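You operate a simulated robot arm through the tools that you are given. There is no shell and no other tool.

You run a simulated two-armed robot. Do the job below in one go: nothing can be reset, and whatever is moved stays where it is left.

## Task
Swap the work lamp's flat blue battery for the grey one and light it.
Fine: switch off first; the flat battery goes on the battery board. Set down upright: what you pick out.

It is judged by the outcome, as a careful person would: the job done as asked, and still so three seconds after it is handed in. It fails if anything else is knocked over, pushed out of place, dropped, spilled or broken.

## Robot
Two 7-joint arms with three-finger grippers on one trunk that stands fixed in place. Base frame: the origin is at the foot of the trunk, x ahead of it, y to its left, z up. Readings come in mm, degrees, newtons and seconds.
The left shoulder is at [30, 124, 1208], the right one opposite. With the tool pointing down near the work surface each hand reaches from about 100 to 760 mm from the base axis, measured 20 degrees to its own side. Payload 2.2 kg a hand.
Tool frame (each hand has its own): the origin (TCP) lies between the finger pads and is the grasp point; the fingertips stand 28 mm ahead of it; z points along the fingers, y is the line along which they close. The gripper opens to 102 mm. The gripper's body begins 71 mm behind the TCP.
Orientation is that of the tool frame in the base frame, as a unit quaternion [x, y, z, w]. With the fingers straight down and closing along the base's y, the tool's x points along the base's -x, its y along +y and its z along -z.

## Interface
- The arms move only by the tool arm_command. It takes "left_plan", "right_plan" or both (then of equal length, played together; a hand with none holds still); each is a list of rows, each an object (a shift or turn left out is 0, a gripper value left out holds the last) with "fingers": the opening in per cent of the stroke, from 0 (shut) to 100 (fully open); "offset": the shift along the base's x, y, z in mm, a list of three; "rot": the turn, a rotation vector about the base's x, y, z in degrees, a list of three. In form: [{"fingers": fingers, "offset": [x, y, z], "rot": [wx, wy, wz]}, ...]. A call has 1 to 20 rows; each row shifts and turns the commanded pose from where the row before left it. Rows are played at 5 a second. More than 50 mm and 8.6 degrees between two rows, or a gripper value outside its range, and nothing of the call is played. A pose out of reach is approached as far as the arm can. The call stops where the force on the tool passes 90 N (or 10 N more than at its start, if that is more) or the arm is blocked; 0.2 s more then pass. Each finger halts on what it meets, pressing with about 43 N; the grip force reading is that of the motor and also rises with nothing between the fingers. The clock runs only during rows and for 0.2 s after the last one: add rows that do not move to give the fingers time. It gives the time, the measured TCP pose, the force on the tool (base axes), the opening and the grip force at its end, in the units of the frame above (readings bear some noise), with the torque about the TCP (base axes, N m) and any sound that the robot's microphone picked up.
- Cameras (640 x 400 px; columns grow to the right, rows downward): "scene" is now at [39.2, -10.7, 1913.1]; the picture's right is [-0.15, -0.99, 0.00], its down [-0.82, 0.12, -0.55] and it looks along [0.55, -0.08, -0.83] (base axes); focal length 358 px, centre (320, 200). "left" rides on the left gripper at [72, 38, -86] in its tool frame; the picture's right is [-0.47, 0.89, 0.00], its down [-0.60, -0.32, -0.73] and it looks along [-0.65, -0.34, 0.68] (tool axes); focal length 256 px, centre (320, 200). "right" rides on the right gripper at [69, 44, -86] in its tool frame; the picture's right is [-0.53, 0.84, 0.00], its down [-0.58, -0.36, -0.73] and it looks along [-0.62, -0.39, 0.68] (tool axes); focal length 256 px, centre (320, 200). There is no depth. A picture from a camera that has moved, and an enlarged one, comes with that camera's place and axes in the base frame and with its lens.
- snapshot(camera): a new picture of that camera. No time passes.
- lift_body(by): slides the trunk up (or, below 0, down) by that many mm; the arms and the scene camera ride with it, the base frame stays. It gives what a move gives, with no picture.
- turn_head(pan, tilt): turns the head with the scene camera to pan (to the left, within 143 degrees either way) and tilt (down, from -29 to 69), counted from straight ahead of the robot. It gives what a move gives.
- enlarge(camera, box): a new picture of the part [left, top, right, bottom] of that camera's present view, enlarged. No time passes.
- sign_off(): hands the job in; it is judged then, once.

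Places have to be worked out from the pictures, the camera data and where the tool is seen. Open the grippers and draw the arms clear of the work before you hand the job in, unless the task says otherwise.

The tools are called as a command line: name --argument value ..., lists and objects as JSON in quotes. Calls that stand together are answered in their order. arm_command: Moves the arms, as the interface text tells. Its arguments: {"type":"object","properties":{"left_plan":{"type":"array","items":{"type":"object","properties":{"fingers":{"type":"number"},"offset":{"type":"array","items":{"type":"number"}},"rot":{"type":"array","items":{"type":"number"}}}}},"right_plan":{"type":"array","items":{"type":"object","properties":{"fingers":{"type":"number"},"offset":{"type":"array","items":{"type":"number"}},"rot":{"type":"array","items":{"type":"number"}}}}}},"required":[]} The other tools are called the same way: lift_body (by) slides the trunk up or down; turn_head (pan, tilt) turns the head that bears the scene camera; snapshot (camera) takes a picture; enlarge (camera, box) takes an enlarged picture of a part of a camera's view; sign_off () hands the job in.

At the start:

```text
clock: 0.0
left_position: [536.2, 195.5, 1413.7]
left_orientation: [0.0, 1.0, 0.0, 0.0]
left_force: [0.7, -0.1, 0.5]
left_wrist_torque: [0.01, 0.0, 0.02]
left_finger_gap: 101.9
left_grasp_force: 0.3
right_position: [447.9, -210.3, 1388.4]
right_orientation: [0.0, 1.0, 0.0, 0.0]
right_force: [0.1, 0.2, -0.1]
right_wrist_torque: [-0.03, -0.05, -0.04]
right_finger_gap: 102.0
right_grasp_force: 0.0
trunk travel left (down, up): [-450.0, 90.0]
head pan, tilt: [-8.5, 56.5]
```

scene: 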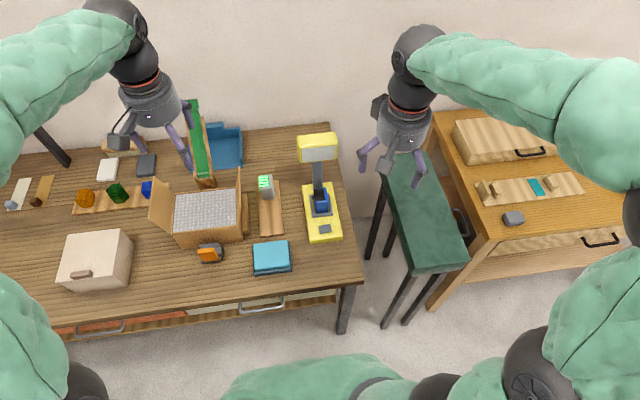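
right: 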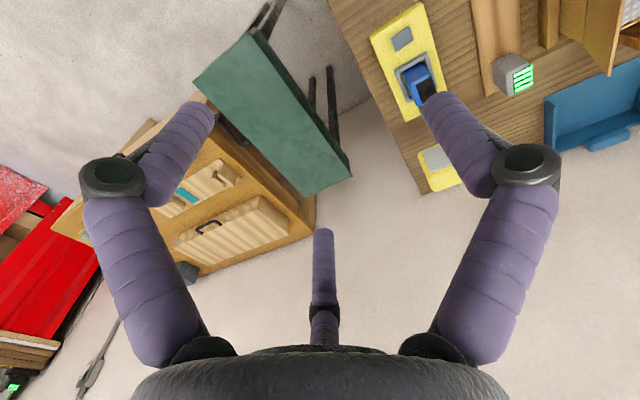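
left: 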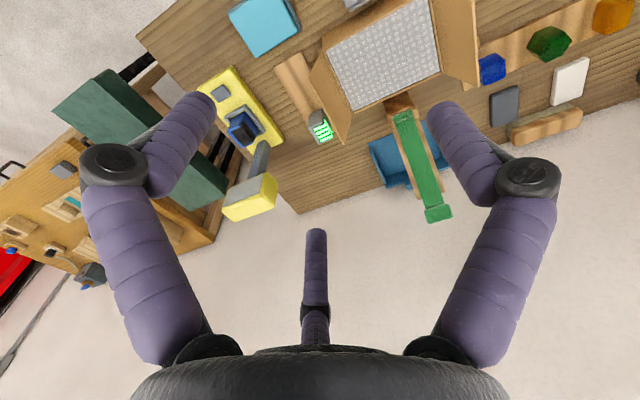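

I'll start with close views of the lamp, the battery board and the area around them.

enlarge --camera "scene" --box '[230, 120, 370, 260]'

enlarge --camera "scene" --box '[0, 120, 230, 320]'

enlarge --camera "scene" --box '[420, 100, 640, 260]'

enlarge --camera "left" --box '[180, 0, 380, 220]'

enlarge --camera "right" --box '[360, 0, 560, 200]'

```text
2.86 times, centred on (300, 190) of scene
camera zoom: at [39.2, -10.7, 1913.1], right [-0.15, -0.99, 0.0], down [-0.82, 0.12, -0.55], along [0.55, -0.08, -0.83], focal length 1024 px, centre (377, 229)
```

zoom: 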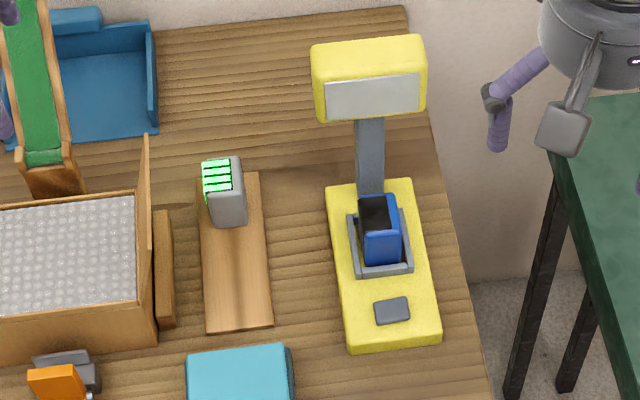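

```text
2.00 times, centred on (115, 220) of scene
camera zoom: at [39.2, -10.7, 1913.1], right [-0.15, -0.99, 0.0], down [-0.82, 0.12, -0.55], along [0.55, -0.08, -0.83], focal length 717 px, centre (730, 160)
```

zoom: 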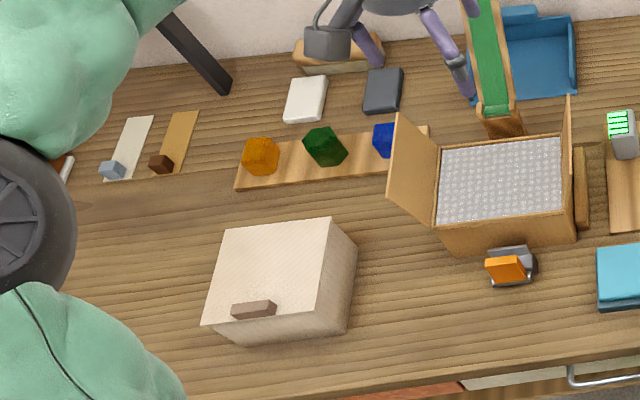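

```text
2.50 times, centred on (530, 180) of scene
camera zoom: at [39.2, -10.7, 1913.1], right [-0.15, -0.99, 0.0], down [-0.82, 0.12, -0.55], along [0.55, -0.08, -0.83], focal length 896 px, centre (-205, 250)
```

zoom: 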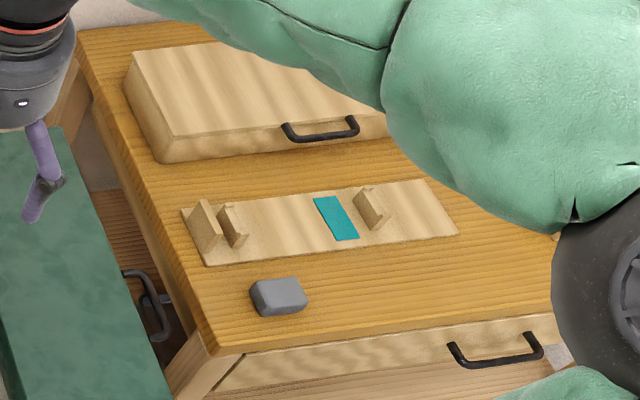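

```text
1.82 times, centred on (280, 110) of left
camera zoom: at [464.1, 233.6, 1501.0], right [0.47, 0.89, 0.0], down [0.6, -0.32, 0.73], along [0.65, -0.34, -0.68], focal length 465 px, centre (393, 364)
```

zoom: 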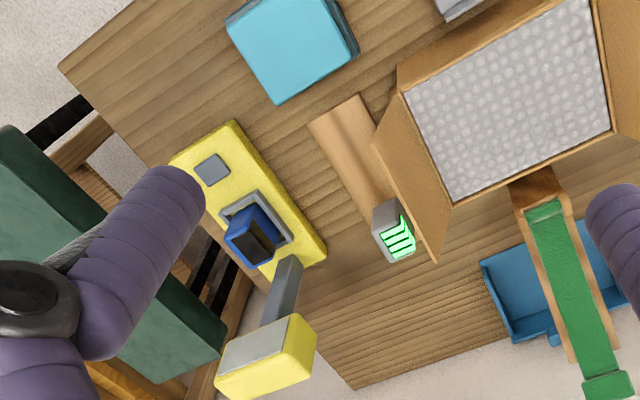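

```text
2.00 times, centred on (460, 100) of right
camera zoom: at [377.6, -166.1, 1474.8], right [0.53, 0.84, 0.0], down [0.58, -0.36, 0.73], along [0.62, -0.39, -0.68], focal length 512 px, centre (40, 400)
```

zoom: 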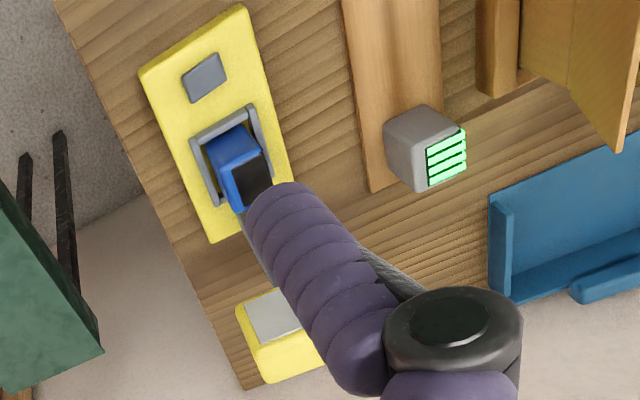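

The lamp seems to stand near (710, -115), with its head near (777, -110, 1088). The grey battery is near (786, 66, 900). I'll bring both hands down through free air for close-up views from their cameras.

arm_command --right_plan '[{"offset": [16, 21.4, -34]}, {"offset": [16, 21.4, -34]}, {"offset": [16, 21.4, -34]}, {"offset": [16, 21.4, -34]}, {"offset": [16, 21.4, -34]}, {"offset": [16, 21.4, -34]}, {"offset": [16, 21.4, -34]}, {}]' --left_plan '[{"offset": [3.4, -3.6, -37.7]}, {"offset": [3.4, -3.6, -37.7]}, {"offset": [3.4, -3.6, -37.7]}, {"offset": [3.4, -3.6, -37.7]}, {"offset": [3.4, -3.6, -37.7]}, {"offset": [3.4, -3.6, -37.7]}, {"offset": [3.4, -3.6, -37.7]}, {}]'

enlarge --camera "right" --box '[220, 0, 480, 200]'

enlarge --camera "left" --box '[200, 40, 460, 240]'

snapshot --camera "scene"

```text
clock: 1.8
left_position: [557.0, 167.9, 1147.3]
left_orientation: [-0.001, 1.0, 0.0, 0.002]
left_force: [0.1, 0.3, 0.7]
left_wrist_torque: [0.03, -0.05, 0.02]
left_finger_gap: 102.2
left_grasp_force: 0.1
right_position: [556.3, -61.3, 1150.9]
right_orientation: [0.0, 1.0, 0.0, 0.0]
right_force: [0.0, 0.4, -0.5]
right_wrist_torque: [-0.01, 0.02, -0.01]
right_finger_gap: 102.1
right_grasp_force: 0.1
trunk travel left (down, up): [-450.0, 90.0]
head pan, tilt: [-8.5, 56.5]
```

```text
2.00 times, centred on (350, 100) of right
camera zoom: at [487.4, -18.5, 1237.7], right [0.53, 0.84, 0.0], down [0.58, -0.37, 0.73], along [0.62, -0.39, -0.68], focal length 512 px, centre (260, 400)
```

zoom: 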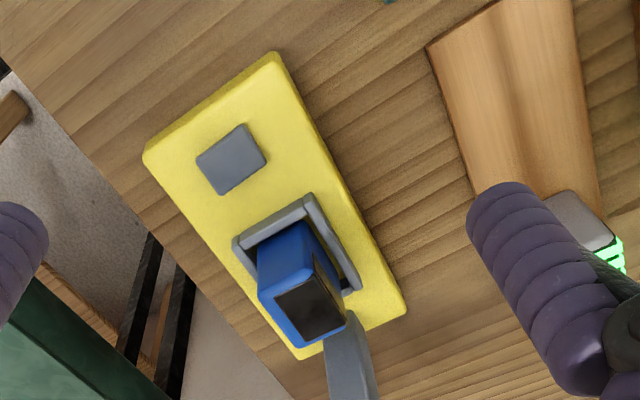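

```text
2.00 times, centred on (330, 140) of left
camera zoom: at [484.7, 206.8, 1234.0], right [0.47, 0.89, 0.0], down [0.6, -0.32, 0.73], along [0.65, -0.34, -0.68], focal length 512 px, centre (300, 320)
```

zoom: 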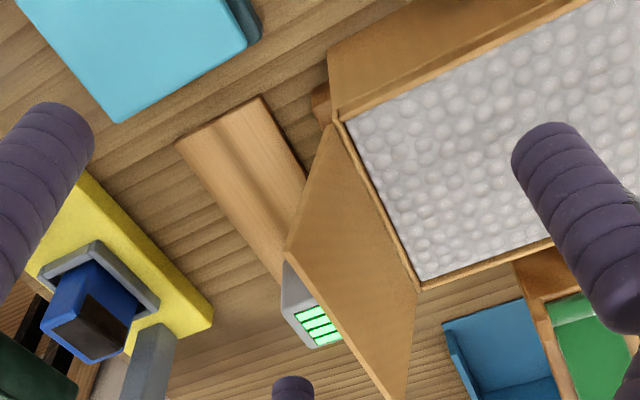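

```text
taken
camera scene: at [36.8, -11.3, 1913.2], right [-0.15, -0.99, 0.0], down [-0.82, 0.12, -0.55], along [0.55, -0.08, -0.83], focal length 358 px, centre (320, 200)
```

scene: 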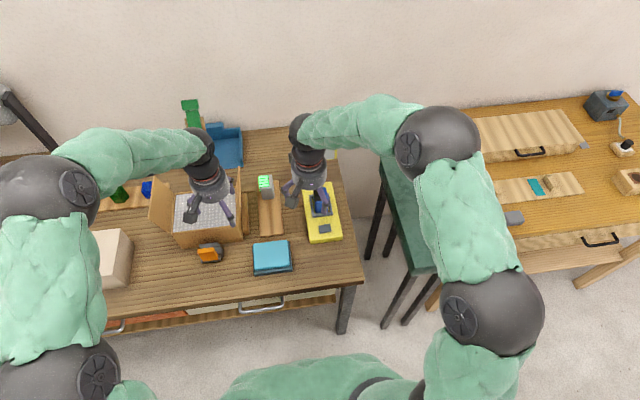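

The lamp base spans about x 562–782 and y -160 to -55, with its top near z 882. The switch is near (597, -110, 886) and the blue battery's top is near z 930. I'll zoom in further on the battery, the slot, the switch and the board.

enlarge --camera "right" --box '[320, 80, 420, 190]'

enlarge --camera "right" --box '[280, 20, 370, 120]'

enlarge --camera "left" --box '[200, 120, 300, 230]'

enlarge --camera "left" --box '[270, 80, 390, 220]'

enlarge --camera "scene" --box '[240, 160, 350, 250]'

```text
3.64 times, centred on (370, 135) of right
camera zoom: at [487.4, -18.5, 1237.7], right [0.53, 0.84, 0.0], down [0.58, -0.37, 0.73], along [0.62, -0.39, -0.68], focal length 931 px, centre (138, 436)
```

zoom: 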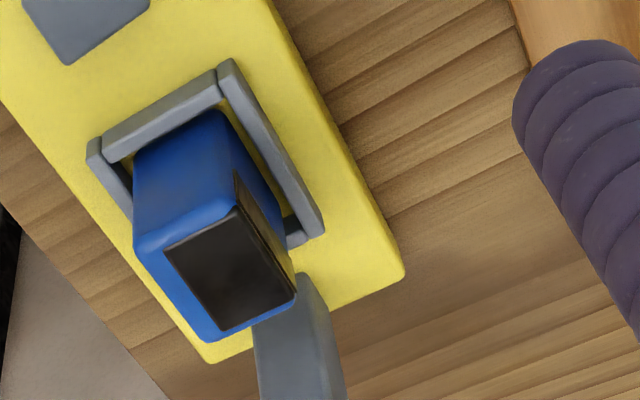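

```text
4.00 times, centred on (325, 70) of right
camera zoom: at [487.4, -18.5, 1237.7], right [0.53, 0.84, 0.0], down [0.58, -0.37, 0.73], along [0.62, -0.39, -0.68], focal length 1024 px, centre (300, 720)
```

zoom: 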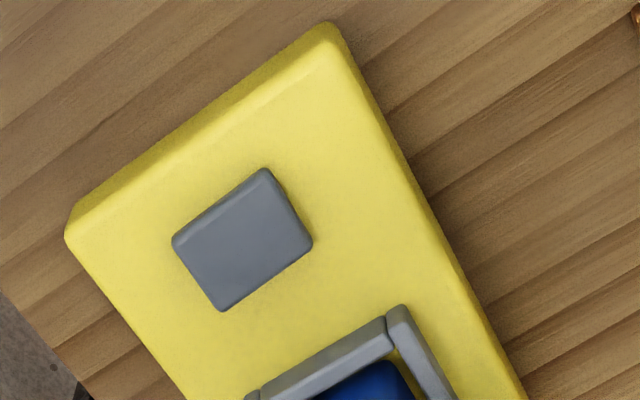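

```text
3.64 times, centred on (250, 175) of left
camera zoom: at [484.7, 206.8, 1234.0], right [0.47, 0.89, 0.0], down [0.6, -0.32, 0.73], along [0.65, -0.34, -0.68], focal length 931 px, centre (574, 291)
```

zoom: 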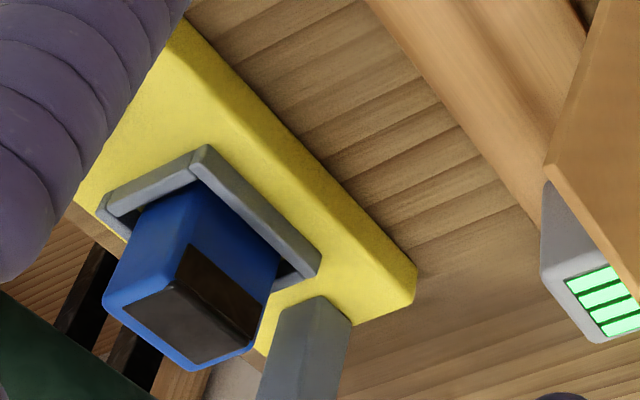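

```text
2.86 times, centred on (330, 150) of left
camera zoom: at [484.7, 206.8, 1234.0], right [0.47, 0.89, 0.0], down [0.6, -0.32, 0.73], along [0.65, -0.34, -0.68], focal length 731 px, centre (291, 343)
```

zoom: 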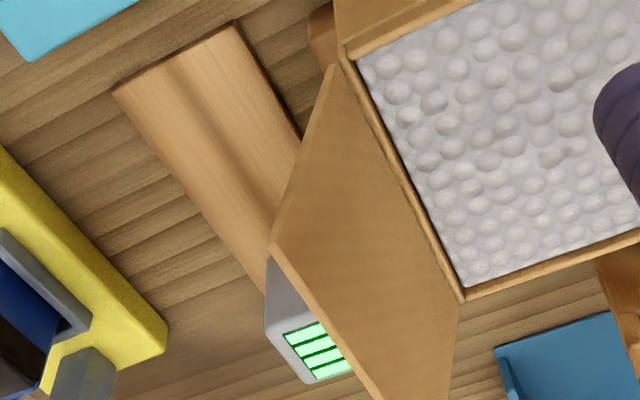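

```text
4.44 times, centred on (295, 205) of scene
camera zoom: at [36.8, -11.3, 1913.2], right [-0.15, -0.99, 0.0], down [-0.82, 0.12, -0.55], along [0.55, -0.08, -0.83], focal length 1593 px, centre (431, 178)
```

zoom: 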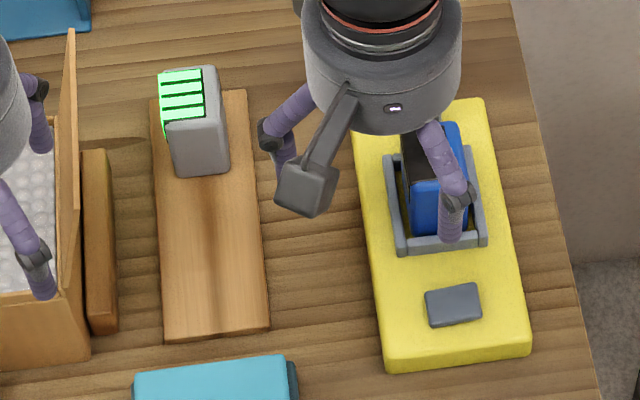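

The blue battery's dark display covers the top and wraps onto the +y side, and the grey one appears to face the same way. I'll zoom further to pin down the corners.

enlarge --camera "right" --box '[330, 90, 380, 180]'

enlarge --camera "left" --box '[210, 155, 290, 205]'

enlarge --camera "left" --box '[200, 180, 280, 230]'

enlarge --camera "scene" --box '[255, 165, 295, 195]'

```text
4.44 times, centred on (355, 135) of right
camera zoom: at [487.4, -18.5, 1237.7], right [0.53, 0.84, 0.0], down [0.58, -0.37, 0.73], along [0.62, -0.39, -0.68], focal length 1138 px, centre (164, 489)
```

zoom: 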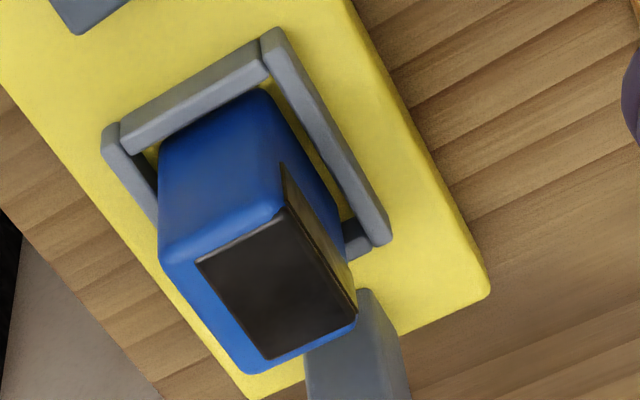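

```text
8.00 times, centred on (250, 180) of left
camera zoom: at [484.7, 206.8, 1234.0], right [0.47, 0.89, 0.0], down [0.6, -0.32, 0.73], along [0.65, -0.34, -0.68], focal length 2048 px, centre (880, 360)
```

zoom: 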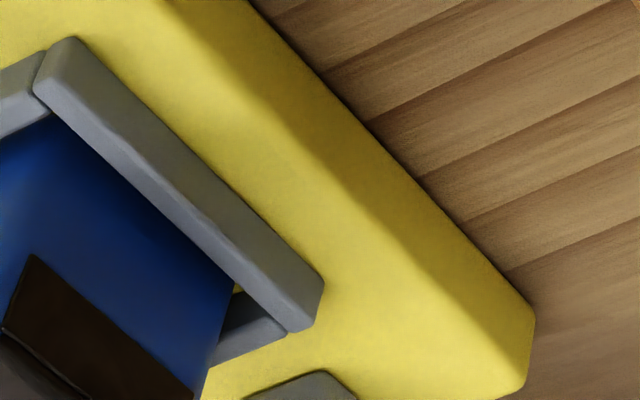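

```text
8.00 times, centred on (240, 205) of left
camera zoom: at [484.7, 206.8, 1234.0], right [0.47, 0.89, 0.0], down [0.6, -0.32, 0.73], along [0.65, -0.34, -0.68], focal length 2048 px, centre (960, 160)
```

zoom: 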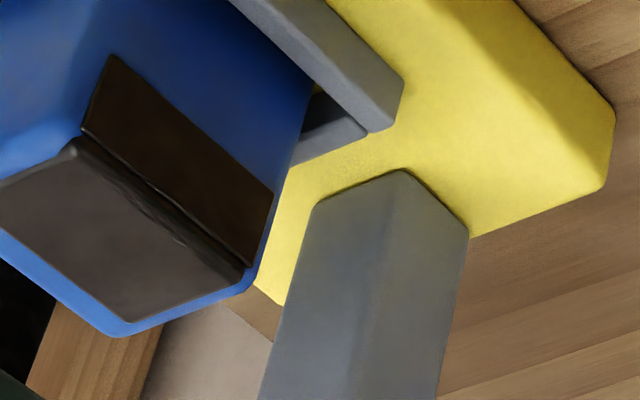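

```text
13.33 times, centred on (275, 180) of scene
camera zoom: at [36.8, -11.3, 1913.2], right [-0.15, -0.99, 0.0], down [-0.82, 0.12, -0.55], along [0.55, -0.08, -0.83], focal length 4780 px, centre (920, 467)
```

zoom: 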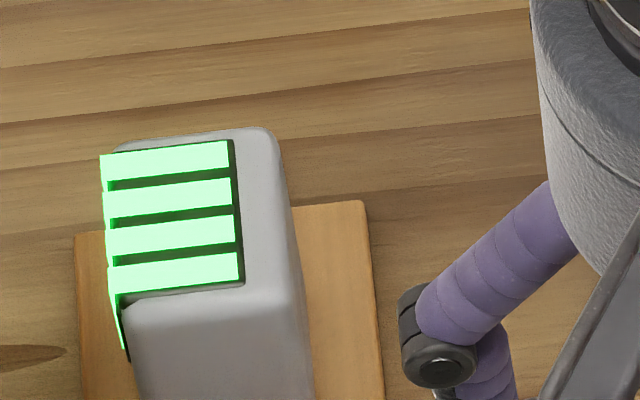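

Both batteries measure roughly 56 × 41 mm. The blue one is centred near (689, -110) with its top near 949, and the grey one is near (785, 64) with its top near 932. I'll retract the left arm, then tilt and lower the right hand in front of the lamp for a low side view of the switch and slot.

arm_command --left_plan '[{"offset": [-10, 15, 40]}, {"offset": [-10, 15, 40]}, {"offset": [-10, 15, 40]}, {"offset": [-10, 15, 40]}, {"offset": [-10, 15, 40]}, {"offset": [-10, 15, 40]}]' --right_plan '[{"offset": [-6, 3.5, -32], "rot": [0, -5, 0]}, {"offset": [-6, 3.5, -32], "rot": [0, -5, 0]}, {"offset": [-6, 3.5, -32], "rot": [0, -5, 0]}, {"offset": [-6, 3.5, -32], "rot": [0, -5, 0]}, {"offset": [-6, 3.5, -32], "rot": [0, -5, 0]}, {"offset": [-6, 3.5, -31]}]'

snapshot --camera "right"

enlarge --camera "right" --box '[220, 100, 380, 240]'

snapshot --camera "scene"

```text
clock: 3.2
left_position: [500.8, 259.3, 1388.5]
left_orientation: [0.001, 1.0, 0.0, -0.001]
left_force: [0.2, 0.4, -0.8]
left_wrist_torque: [-0.02, 0.02, -0.02]
left_finger_gap: 102.1
left_grasp_force: 0.0
right_position: [524.0, -38.4, 960.1]
right_orientation: [0.002, 0.976, 0.0, 0.218]
right_force: [0.8, 0.0, 0.1]
right_wrist_torque: [0.0, -0.02, -0.01]
right_finger_gap: 102.1
right_grasp_force: 0.0
trunk travel left (down, up): [-450.0, 90.0]
head pan, tilt: [-8.5, 56.5]
```

```text
taken
camera right: at [424.2, 5.9, 1009.7], right [0.48, 0.84, 0.23], down [0.21, -0.37, 0.91], along [0.85, -0.39, -0.36], focal length 256 px, centre (320, 200)
```

right: 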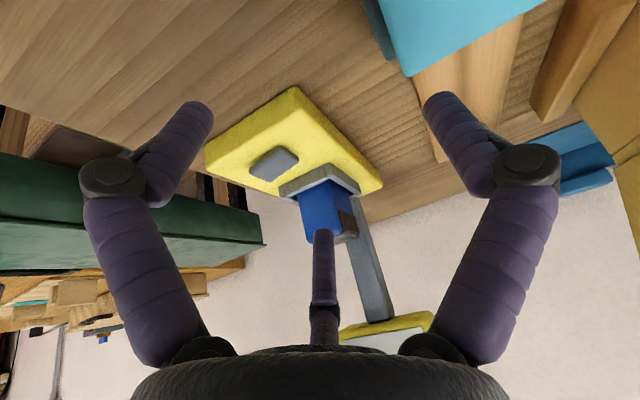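

```text
2.86 times, centred on (300, 170) of right
camera zoom: at [424.2, 5.9, 1009.7], right [0.48, 0.84, 0.23], down [0.21, -0.37, 0.91], along [0.85, -0.39, -0.36], focal length 731 px, centre (377, 286)
```

zoom: 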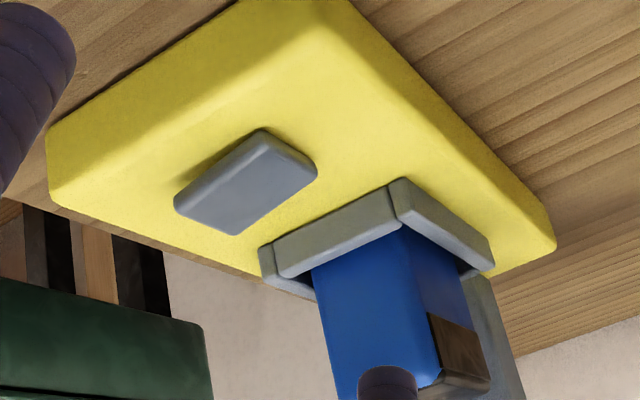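

```text
taken
camera scene: at [38.7, -10.0, 1913.1], right [-0.15, -0.99, 0.0], down [-0.82, 0.12, -0.55], along [0.55, -0.08, -0.83], focal length 358 px, centre (320, 200)
```

scene: 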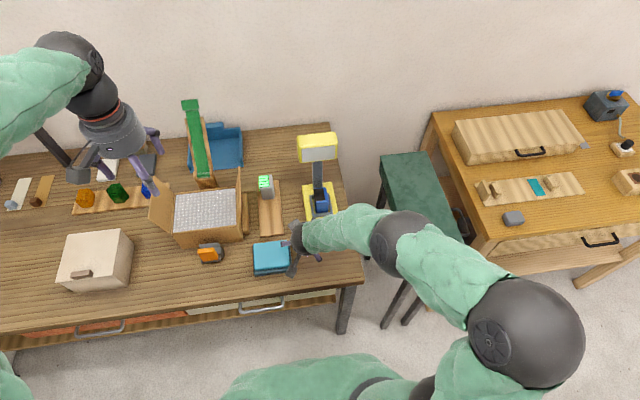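

The right camera's image is flipped here, with world-up pointing down in the picture. I'll zoom in on the switch to see whether it is a tilted rocker or a plain button, and enlarge the scene around the box flap and the grey battery.

enlarge --camera "right" --box '[240, 135, 310, 190]'

enlarge --camera "right" --box '[280, 160, 390, 250]'

enlarge --camera "scene" --box '[225, 155, 305, 245]'

enlarge --camera "scene" --box '[290, 120, 350, 220]'

```text
7.27 times, centred on (275, 162) of right
camera zoom: at [424.2, 5.9, 1009.7], right [0.48, 0.84, 0.23], down [0.21, -0.37, 0.91], along [0.85, -0.39, -0.36], focal length 1862 px, centre (647, 473)
```

zoom: 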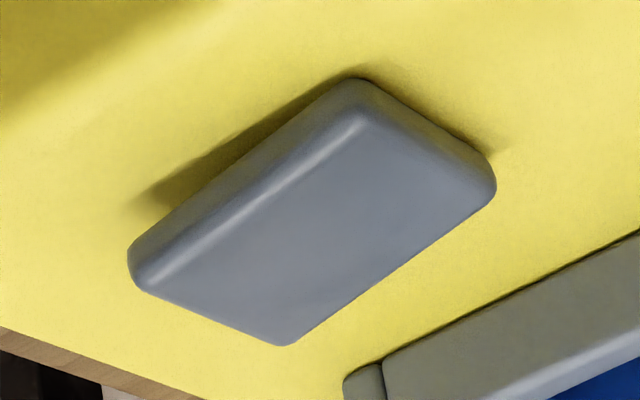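

```text
4.44 times, centred on (335, 205) of right
camera zoom: at [424.2, 5.9, 1009.7], right [0.48, 0.84, 0.23], down [0.21, -0.37, 0.91], along [0.85, -0.39, -0.36], focal length 1138 px, centre (253, 178)
```

zoom: 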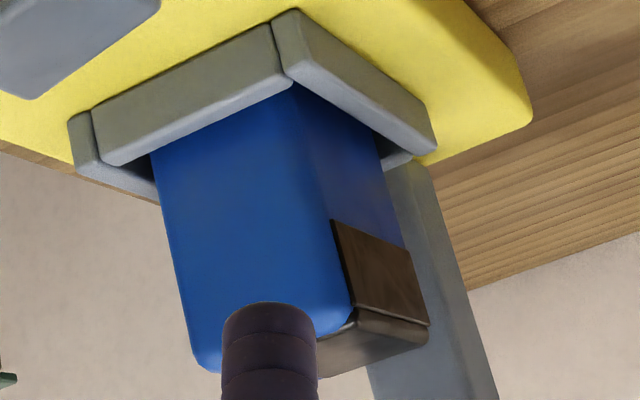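

```text
4.44 times, centred on (265, 200) of scene
camera zoom: at [38.7, -10.0, 1913.1], right [-0.15, -0.99, 0.0], down [-0.82, 0.12, -0.55], along [0.55, -0.08, -0.83], focal length 1593 px, centre (564, 200)
```

zoom: 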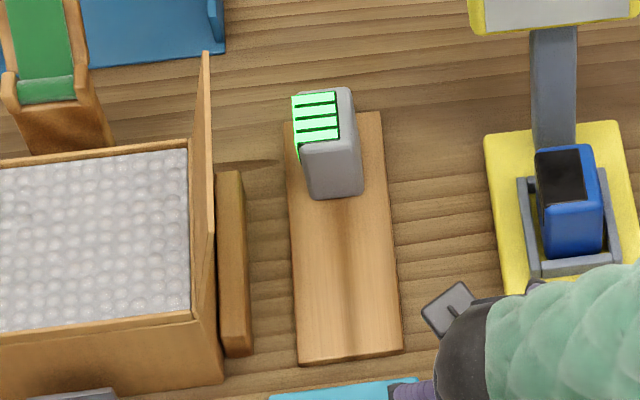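

```text
4.00 times, centred on (320, 170) of scene
camera zoom: at [38.7, -10.0, 1913.1], right [-0.15, -0.99, 0.0], down [-0.82, 0.12, -0.55], along [0.55, -0.08, -0.83], focal length 1434 px, centre (320, 320)
```

zoom: 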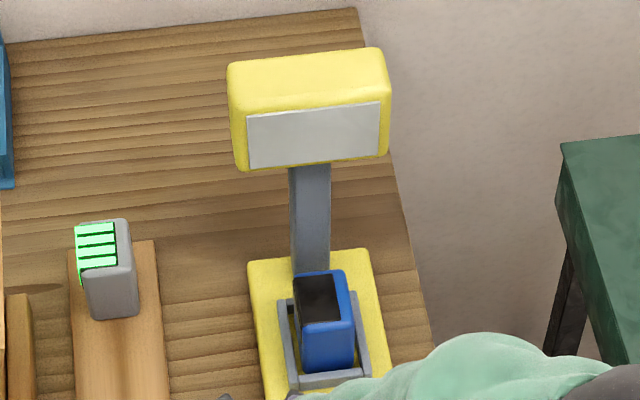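

The slope of the grey pad's edges shows it is a rocker tilted about x: its -y half is raised and its +y half is pressed in. The rocker is at about (598, -111, 885). I'll straighten the right hand, close the fingers and hover over the raised -y half.

arm_command --right_plan '[{"offset": [10, -10, 25], "rot": [0, 5, 0], "fingers": 0}, {"offset": [16, -19.6, 10], "rot": [0, 5, 0]}, {"offset": [16, -19.6, 5], "rot": [0, 5, 0]}, {"offset": [16, -19.6, 0], "rot": [0, 5, 0]}, {"offset": [16, -19.6, 0], "rot": [0, 5, 0]}, {}, {}]'

snapshot --camera "right"

snapshot --camera "scene"

```text
clock: 4.8
left_position: [501.2, 260.4, 1387.5]
left_orientation: [0.0, 1.0, 0.0, -0.001]
left_force: [-0.3, -0.3, 0.4]
left_wrist_torque: [0.01, -0.02, 0.02]
left_finger_gap: 102.1
left_grasp_force: 0.0
right_position: [597.2, -124.4, 999.8]
right_orientation: [0.0, 1.0, 0.0, 0.0]
right_force: [0.3, 0.7, 0.4]
right_wrist_torque: [0.0, 0.01, 0.02]
right_finger_gap: 2.3
right_grasp_force: 31.3
trunk travel left (down, up): [-450.0, 90.0]
head pan, tilt: [-8.5, 56.5]
```

```text
taken
camera right: at [527.7, -81.4, 1086.2], right [0.53, 0.84, 0.0], down [0.58, -0.36, 0.73], along [0.62, -0.39, -0.68], focal length 256 px, centre (320, 200)
```

right: 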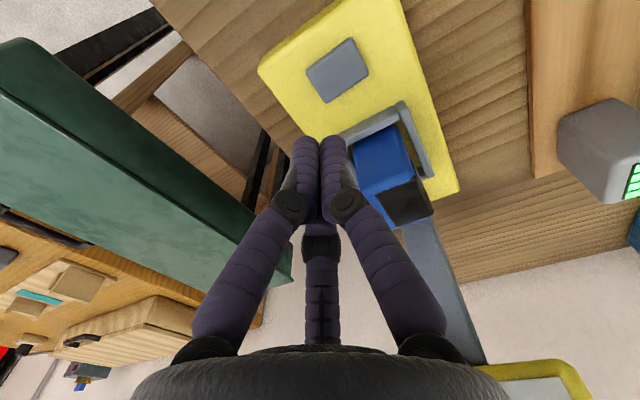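

```text
taken
camera scene: at [39.9, -10.9, 1913.1], right [-0.15, -0.99, 0.0], down [-0.83, 0.12, -0.55], along [0.55, -0.08, -0.83], focal length 358 px, centre (320, 200)
```

scene: 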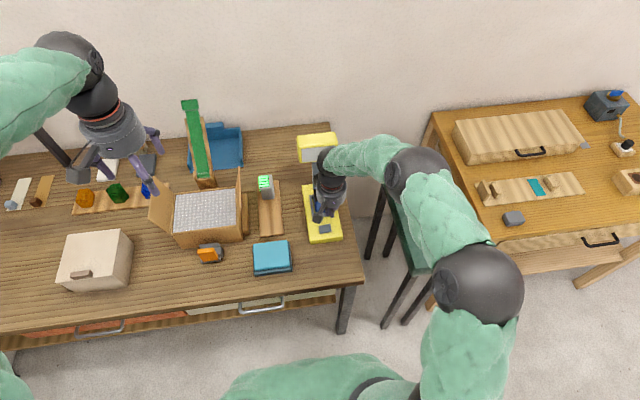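

The fingertips project where expected, and the rocker centre resolves to (597, -110) again. I'll descend above the raised -y half and stop just short of contact.

arm_command --right_plan '[{"offset": [0, 0, -25]}, {"offset": [0, 0, -20]}, {"offset": [0, 0, -15]}, {"offset": [0, 0, -10]}, {}]'

enlarge --camera "right" --box '[240, 20, 440, 220]'

```text
clock: 6.0
left_position: [500.3, 258.7, 1389.0]
left_orientation: [0.0, 1.0, -0.001, 0.001]
left_force: [0.1, -0.6, 0.2]
left_wrist_torque: [0.01, 0.01, 0.0]
left_finger_gap: 102.1
left_grasp_force: 0.0
right_position: [596.9, -125.0, 929.9]
right_orientation: [0.001, 1.0, 0.0, 0.0]
right_force: [0.9, 0.0, -0.1]
right_wrist_torque: [0.0, 0.0, 0.0]
right_finger_gap: 2.2
right_grasp_force: 31.3
trunk travel left (down, up): [-450.0, 90.0]
head pan, tilt: [-8.5, 56.5]
```

```text
2.00 times, centred on (340, 120) of right
camera zoom: at [526.1, -81.5, 1016.0], right [0.54, 0.84, 0.0], down [0.58, -0.37, 0.73], along [0.62, -0.39, -0.68], focal length 512 px, centre (280, 360)
```

zoom: 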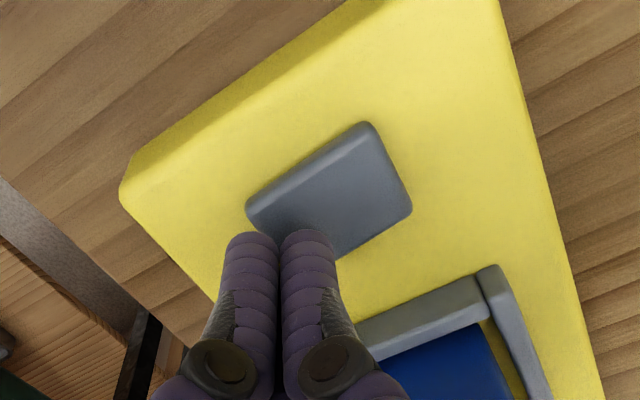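

The pad spans x 584–611 and y -130 to -92, so I'll shift the fingers 3 mm toward +y. I'll then go down in small steps and watch force and sound.

arm_command --right_plan '[{"offset": [0, 3, -4]}, {"offset": [0, 0, -4]}, {}]'

```text
clock: 6.8
left_position: [501.3, 259.3, 1388.0]
left_orientation: [0.001, 1.0, 0.001, 0.001]
left_force: [0.3, 0.7, 0.0]
left_wrist_torque: [-0.01, -0.01, -0.01]
left_finger_gap: 102.2
left_grasp_force: 0.0
right_position: [596.3, -124.5, 919.2]
right_orientation: [0.0, 1.0, 0.0, 0.0]
right_force: [0.3, 0.2, 0.1]
right_wrist_torque: [0.04, -0.01, 0.03]
right_finger_gap: 2.1
right_grasp_force: 31.4
trunk travel left (down, up): [-450.0, 90.0]
head pan, tilt: [-8.5, 56.5]
```

There's no contact yet with the tips near z 892, so I'll continue down.

arm_command --right_plan '[{"offset": [0, 0, -2]}, {"offset": [0, 0, -2]}, {}]'

enlarge --camera "right" --box '[260, 60, 400, 200]'

```text
clock: 7.6
left_position: [500.2, 258.4, 1388.7]
left_orientation: [0.0, 1.0, 0.0, 0.0]
left_force: [0.2, 0.7, -0.4]
left_wrist_torque: [-0.02, 0.0, 0.01]
left_finger_gap: 101.9
left_grasp_force: 0.0
right_position: [596.7, -124.7, 917.0]
right_orientation: [0.001, 1.0, 0.0, 0.0]
right_force: [-0.1, -0.7, 0.7]
right_wrist_torque: [-0.01, -0.01, 0.03]
right_finger_gap: 1.9
right_grasp_force: 31.7
trunk travel left (down, up): [-450.0, 90.0]
head pan, tilt: [-8.5, 56.5]
```

```text
2.86 times, centred on (330, 130) of right
camera zoom: at [526.6, -80.8, 1003.3], right [0.54, 0.84, 0.0], down [0.58, -0.37, 0.73], along [0.62, -0.39, -0.68], focal length 731 px, centre (291, 400)
```

zoom: 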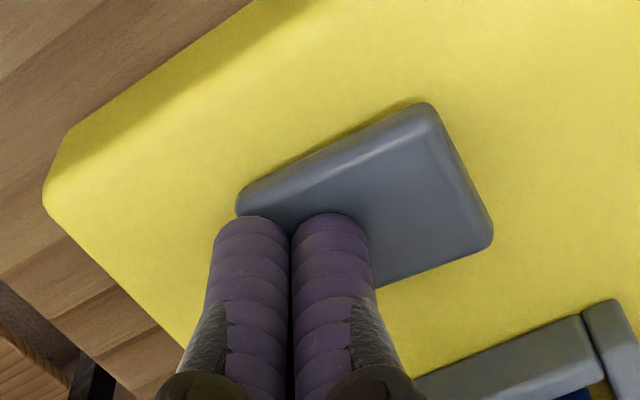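

The pad's slope in the image now looks different from before, so the rocker may have tipped. I'll back off upward and look at it.

arm_command --right_plan '[{"offset": [0, 0, 8]}, {"offset": [0, 0, 15]}, {"offset": [-10, 10, 25]}, {}]'

enlarge --camera "right" --box '[260, 20, 420, 160]'

enlarge --camera "scene" --box '[295, 175, 355, 245]'

```text
clock: 8.6
left_position: [501.4, 258.1, 1388.2]
left_orientation: [0.001, 1.0, 0.001, -0.001]
left_force: [-0.7, 0.3, -0.2]
left_wrist_torque: [0.02, 0.0, -0.01]
left_finger_gap: 102.1
left_grasp_force: 0.1
right_position: [587.2, -115.2, 962.9]
right_orientation: [0.001, 1.0, -0.001, 0.0]
right_force: [1.4, 0.1, 0.8]
right_wrist_torque: [0.04, 0.0, 0.02]
right_finger_gap: 2.0
right_grasp_force: 31.8
trunk travel left (down, up): [-450.0, 90.0]
head pan, tilt: [-8.5, 56.5]
```

```text
2.86 times, centred on (340, 90) of right
camera zoom: at [517.7, -70.9, 1050.3], right [0.54, 0.84, 0.0], down [0.58, -0.37, 0.73], along [0.62, -0.39, -0.68], focal length 731 px, centre (263, 514)
```

zoom: 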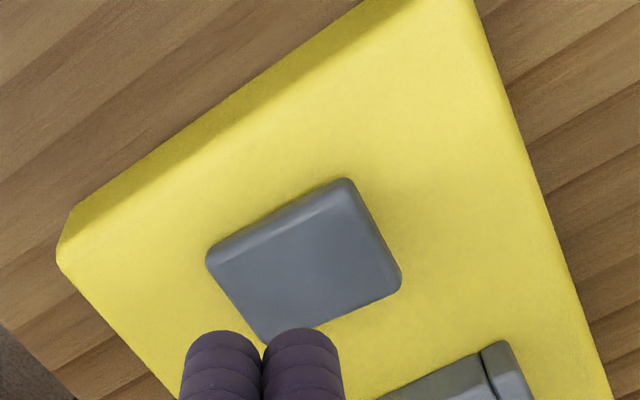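

```text
5.71 times, centred on (325, 210) of scene
camera zoom: at [40.1, -11.1, 1913.1], right [-0.15, -0.99, 0.0], down [-0.83, 0.12, -0.55], along [0.55, -0.08, -0.83], focal length 2048 px, centre (291, 143)
```

zoom: 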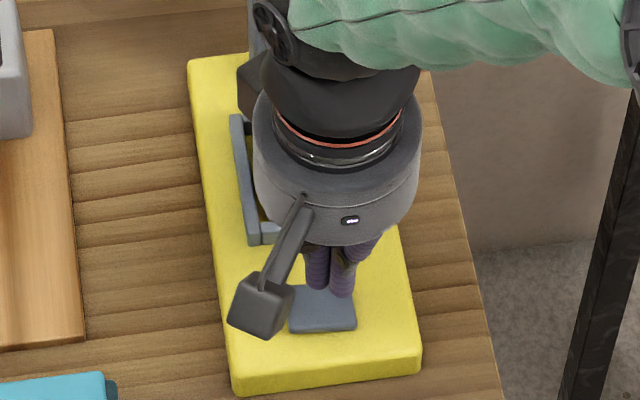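

The rocker appears to have tipped over, with its -y end now lower. I'll go back to the same low viewpoint as before to confirm this.

arm_command --right_plan '[{"offset": [-10, 10, 20]}, {"offset": [-13, 17, 0], "rot": [0, -5, 0]}, {"offset": [-13, 17, 0], "rot": [0, -5, 0]}, {"offset": [-13, 17, -8], "rot": [0, -5, 0]}, {"offset": [-14, 16, -8], "rot": [0, -5, 0]}, {"offset": [0, 0, -7], "rot": [0, -5, 0]}, {}]'

enlarge --camera "right" --box '[240, 135, 310, 190]'

enlarge --camera "right" --box '[220, 60, 400, 240]'

```text
clock: 10.2
left_position: [501.7, 259.3, 1389.0]
left_orientation: [0.0, 1.0, -0.001, 0.0]
left_force: [-0.1, 0.6, -0.3]
left_wrist_torque: [0.0, 0.01, -0.01]
left_finger_gap: 101.9
left_grasp_force: 0.0
right_position: [525.6, -36.9, 962.8]
right_orientation: [0.001, 0.976, 0.0, 0.217]
right_force: [0.7, 0.4, -0.5]
right_wrist_torque: [-0.04, -0.01, 0.0]
right_finger_gap: 1.8
right_grasp_force: 31.7
trunk travel left (down, up): [-450.0, 90.0]
head pan, tilt: [-8.5, 56.5]
```

```text
7.27 times, centred on (275, 162) of right
camera zoom: at [425.7, 6.4, 1013.0], right [0.48, 0.84, 0.23], down [0.21, -0.36, 0.91], along [0.85, -0.39, -0.36], focal length 1862 px, centre (647, 473)
```

zoom: 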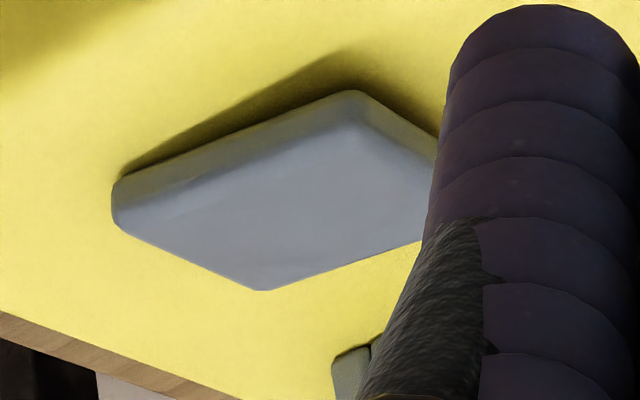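

```text
2.22 times, centred on (310, 150) of right
camera zoom: at [425.7, 6.4, 1013.0], right [0.48, 0.84, 0.23], down [0.21, -0.36, 0.91], along [0.85, -0.39, -0.36], focal length 569 px, centre (342, 311)
```

zoom: 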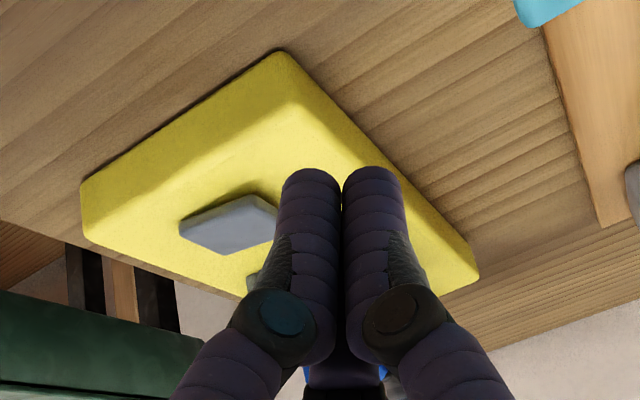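

The rocker has clearly flipped: its -y side is now down and its +y side is up, which should be off. The blue battery measures about 52 × 44 mm with its centre at (689.5, -109) and its top at z 949. I'll open the fingers, keep the 25° tilt so the hand stays clear of the lamp head, and move above it.

arm_command --right_plan '[{"offset": [0, 0, 38], "fingers": 80}, {"offset": [0, -36, 0]}, {"offset": [0, -36, 0]}, {"offset": [41, 0, 0]}, {"offset": [41, 0, 0]}, {"offset": [41, 0, 0]}, {}]'

snapshot --camera "right"

snapshot --camera "scene"

```text
clock: 11.8
left_position: [499.4, 260.0, 1389.2]
left_orientation: [0.0, 1.0, 0.001, 0.0]
left_force: [0.9, 0.1, -0.4]
left_wrist_torque: [0.0, -0.02, -0.02]
left_finger_gap: 102.4
left_grasp_force: 0.0
right_position: [647.3, -111.6, 998.3]
right_orientation: [0.0, 0.976, 0.0, 0.216]
right_force: [0.0, 0.5, 0.3]
right_wrist_torque: [-0.03, 0.02, 0.0]
right_finger_gap: 81.7
right_grasp_force: 0.0
trunk travel left (down, up): [-450.0, 90.0]
head pan, tilt: [-8.5, 56.5]
```

```text
taken
camera right: at [547.1, -67.5, 1048.0], right [0.48, 0.84, 0.23], down [0.21, -0.36, 0.91], along [0.85, -0.39, -0.36], focal length 256 px, centre (320, 200)
```

right: 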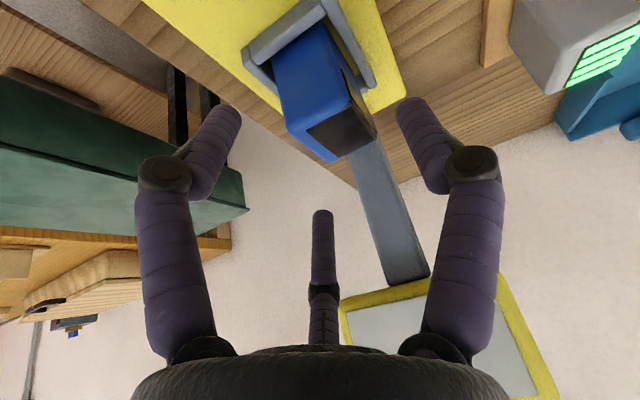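

```text
taken
camera scene: at [38.2, -10.7, 1913.2], right [-0.15, -0.99, 0.0], down [-0.82, 0.12, -0.55], along [0.55, -0.08, -0.83], focal length 358 px, centre (320, 200)
```

scene: 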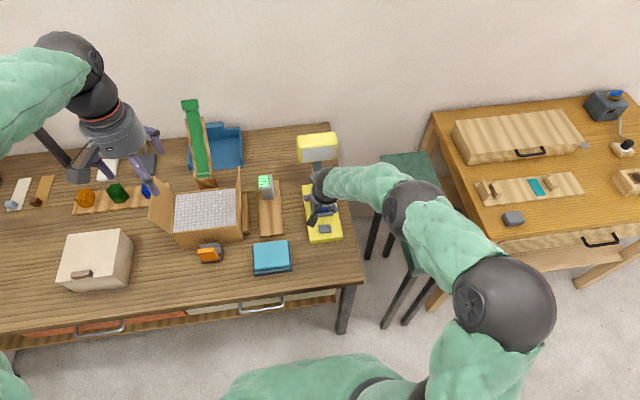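

Before closing in, I want a better look at the gripper itself. Something purple sits at the centre of the hand view, so I'll zoom in on the left hand from the scene camera.

enlarge --camera "scene" --box '[60, 80, 200, 210]'

enlarge --camera "scene" --box '[280, 120, 370, 230]'

enlarge --camera "right" --box '[220, 20, 440, 360]'

```text
3.08 times, centred on (130, 145) of scene
camera zoom: at [38.2, -10.7, 1913.2], right [-0.15, -0.99, 0.0], down [-0.82, 0.12, -0.55], along [0.55, -0.08, -0.83], focal length 1103 px, centre (905, 369)
```

zoom: 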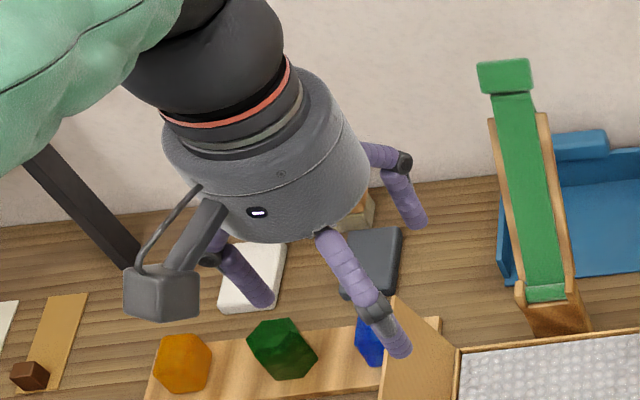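

```text
3.64 times, centred on (325, 175) of scene
camera zoom: at [38.2, -10.7, 1913.2], right [-0.15, -0.99, 0.0], down [-0.82, 0.12, -0.55], along [0.55, -0.08, -0.83], focal length 1304 px, centre (302, 291)
```

zoom: 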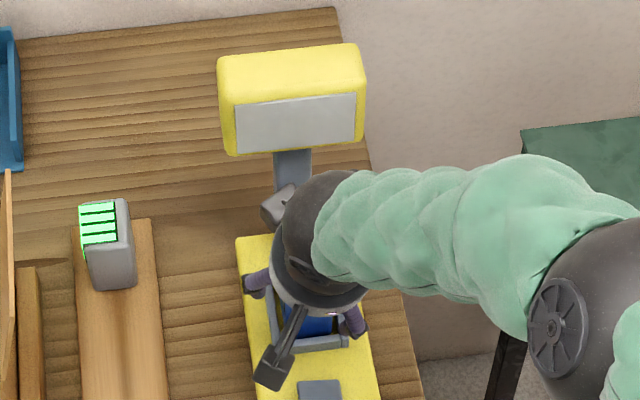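

```text
1.18 times, centred on (330, 190) of right
camera zoom: at [547.1, -67.5, 1048.0], right [0.48, 0.84, 0.23], down [0.21, -0.36, 0.91], along [0.85, -0.39, -0.36], focal length 301 px, centre (308, 212)
```

zoom: 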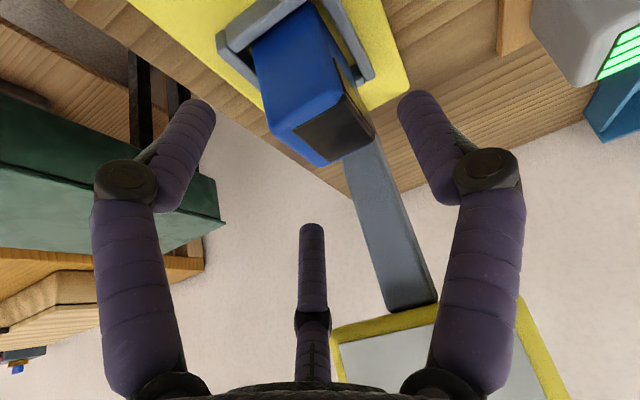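

The hand is drawn with three fingers, but the display corners from this view match my earlier estimate, so the battery centre stays at (689.5, -109) and the top at 949. I'll move directly above it, then lower straight down around it.

arm_command --right_plan '[{"offset": [21, 0.5, 0]}, {"offset": [20.6, 0, 0]}, {"offset": [0, 0, -15]}, {"offset": [0, 0, -15]}, {}]'

snapshot --camera "right"

enlarge --camera "scene" --box '[280, 120, 370, 230]'

```text
clock: 13.0
left_position: [499.7, 258.1, 1389.0]
left_orientation: [0.0, 1.0, 0.001, 0.0]
left_force: [0.4, -1.0, 0.4]
left_wrist_torque: [-0.02, -0.03, -0.02]
left_finger_gap: 102.1
left_grasp_force: 0.1
right_position: [687.8, -110.2, 968.9]
right_orientation: [0.001, 0.977, -0.001, 0.215]
right_force: [-5.7, -5.0, 4.5]
right_wrist_torque: [-0.16, 0.19, 0.04]
right_finger_gap: 93.6
right_grasp_force: 5.4
trunk travel left (down, up): [-450.0, 90.0]
head pan, tilt: [-8.5, 56.5]
```

```text
taken
camera right: at [588.2, -66.4, 1018.5], right [0.49, 0.84, 0.23], down [0.21, -0.36, 0.91], along [0.85, -0.39, -0.36], focal length 256 px, centre (320, 200)
```

right: 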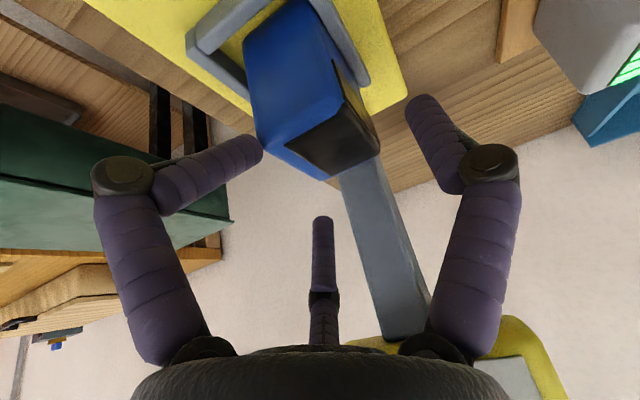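

```text
3.64 times, centred on (325, 175) of scene
camera zoom: at [37.6, -11.2, 1913.1], right [-0.15, -0.99, 0.0], down [-0.82, 0.12, -0.55], along [0.55, -0.08, -0.83], focal length 1304 px, centre (302, 291)
```

zoom: 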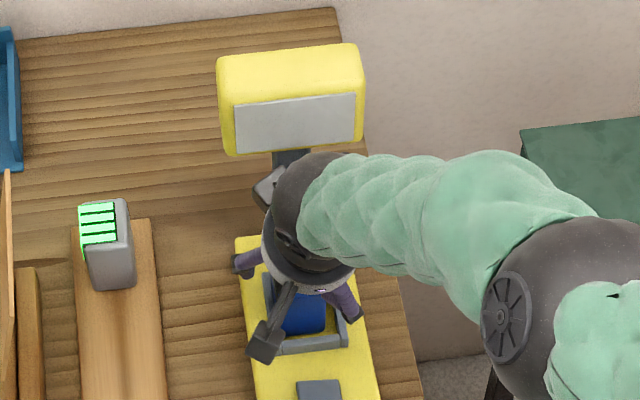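

I felt contact of about 9 N and the gap was forced from 82 to 94. One drawn finger on the -x/-y side is touching the battery, so the three fingers spread 120° apart are real. I'll back straight up and check that nothing moved.

arm_command --right_plan '[{"offset": [0, 0, 15]}, {"offset": [0, 0, 20]}, {"offset": [-15, 0, 10]}, {}]'

snapshot --camera "right"

enlarge --camera "right" --box '[220, 0, 440, 200]'

enlarge --camera "scene" --box '[290, 160, 360, 250]'

```text
clock: 14.0
left_position: [501.9, 259.1, 1387.4]
left_orientation: [0.0, 1.0, 0.0, 0.0]
left_force: [-0.5, -0.4, 0.2]
left_wrist_torque: [-0.01, 0.02, -0.06]
left_finger_gap: 102.1
left_grasp_force: 0.0
right_position: [673.6, -109.5, 1013.7]
right_orientation: [0.001, 0.976, -0.001, 0.216]
right_force: [-0.5, 0.7, -0.7]
right_wrist_torque: [0.01, 0.0, 0.01]
right_finger_gap: 81.5
right_grasp_force: 0.0
trunk travel left (down, up): [-450.0, 90.0]
head pan, tilt: [-8.5, 56.5]
```

```text
taken
camera right: at [574.1, -65.2, 1063.9], right [0.48, 0.84, 0.23], down [0.21, -0.36, 0.91], along [0.85, -0.39, -0.36], focal length 256 px, centre (320, 200)
```

right: 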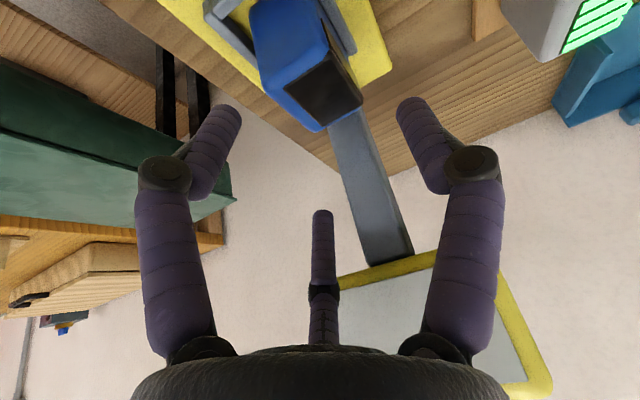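

```text
2.00 times, centred on (330, 100) of right
camera zoom: at [574.1, -65.2, 1063.9], right [0.48, 0.84, 0.23], down [0.21, -0.36, 0.91], along [0.85, -0.39, -0.36], focal length 512 px, centre (300, 400)
```

zoom: 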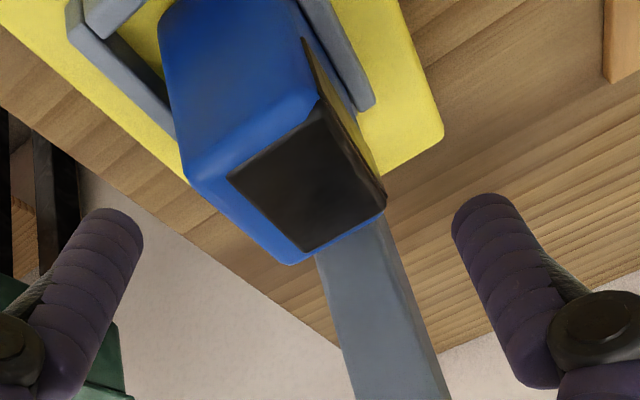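

```text
4.44 times, centred on (325, 205) of scene
camera zoom: at [40.1, -10.5, 1913.1], right [-0.15, -0.99, 0.0], down [-0.83, 0.12, -0.55], along [0.55, -0.08, -0.83], focal length 1593 px, centre (298, 178)
```

zoom: 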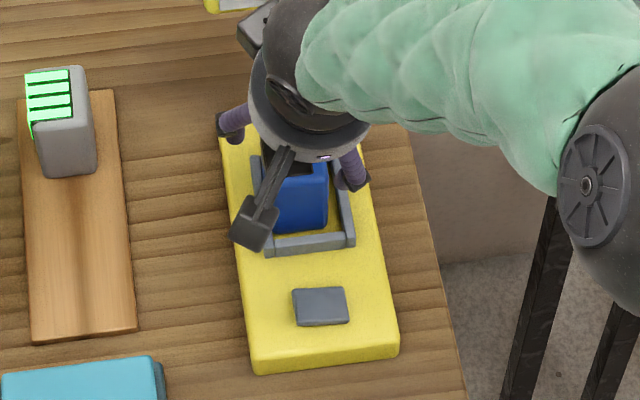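

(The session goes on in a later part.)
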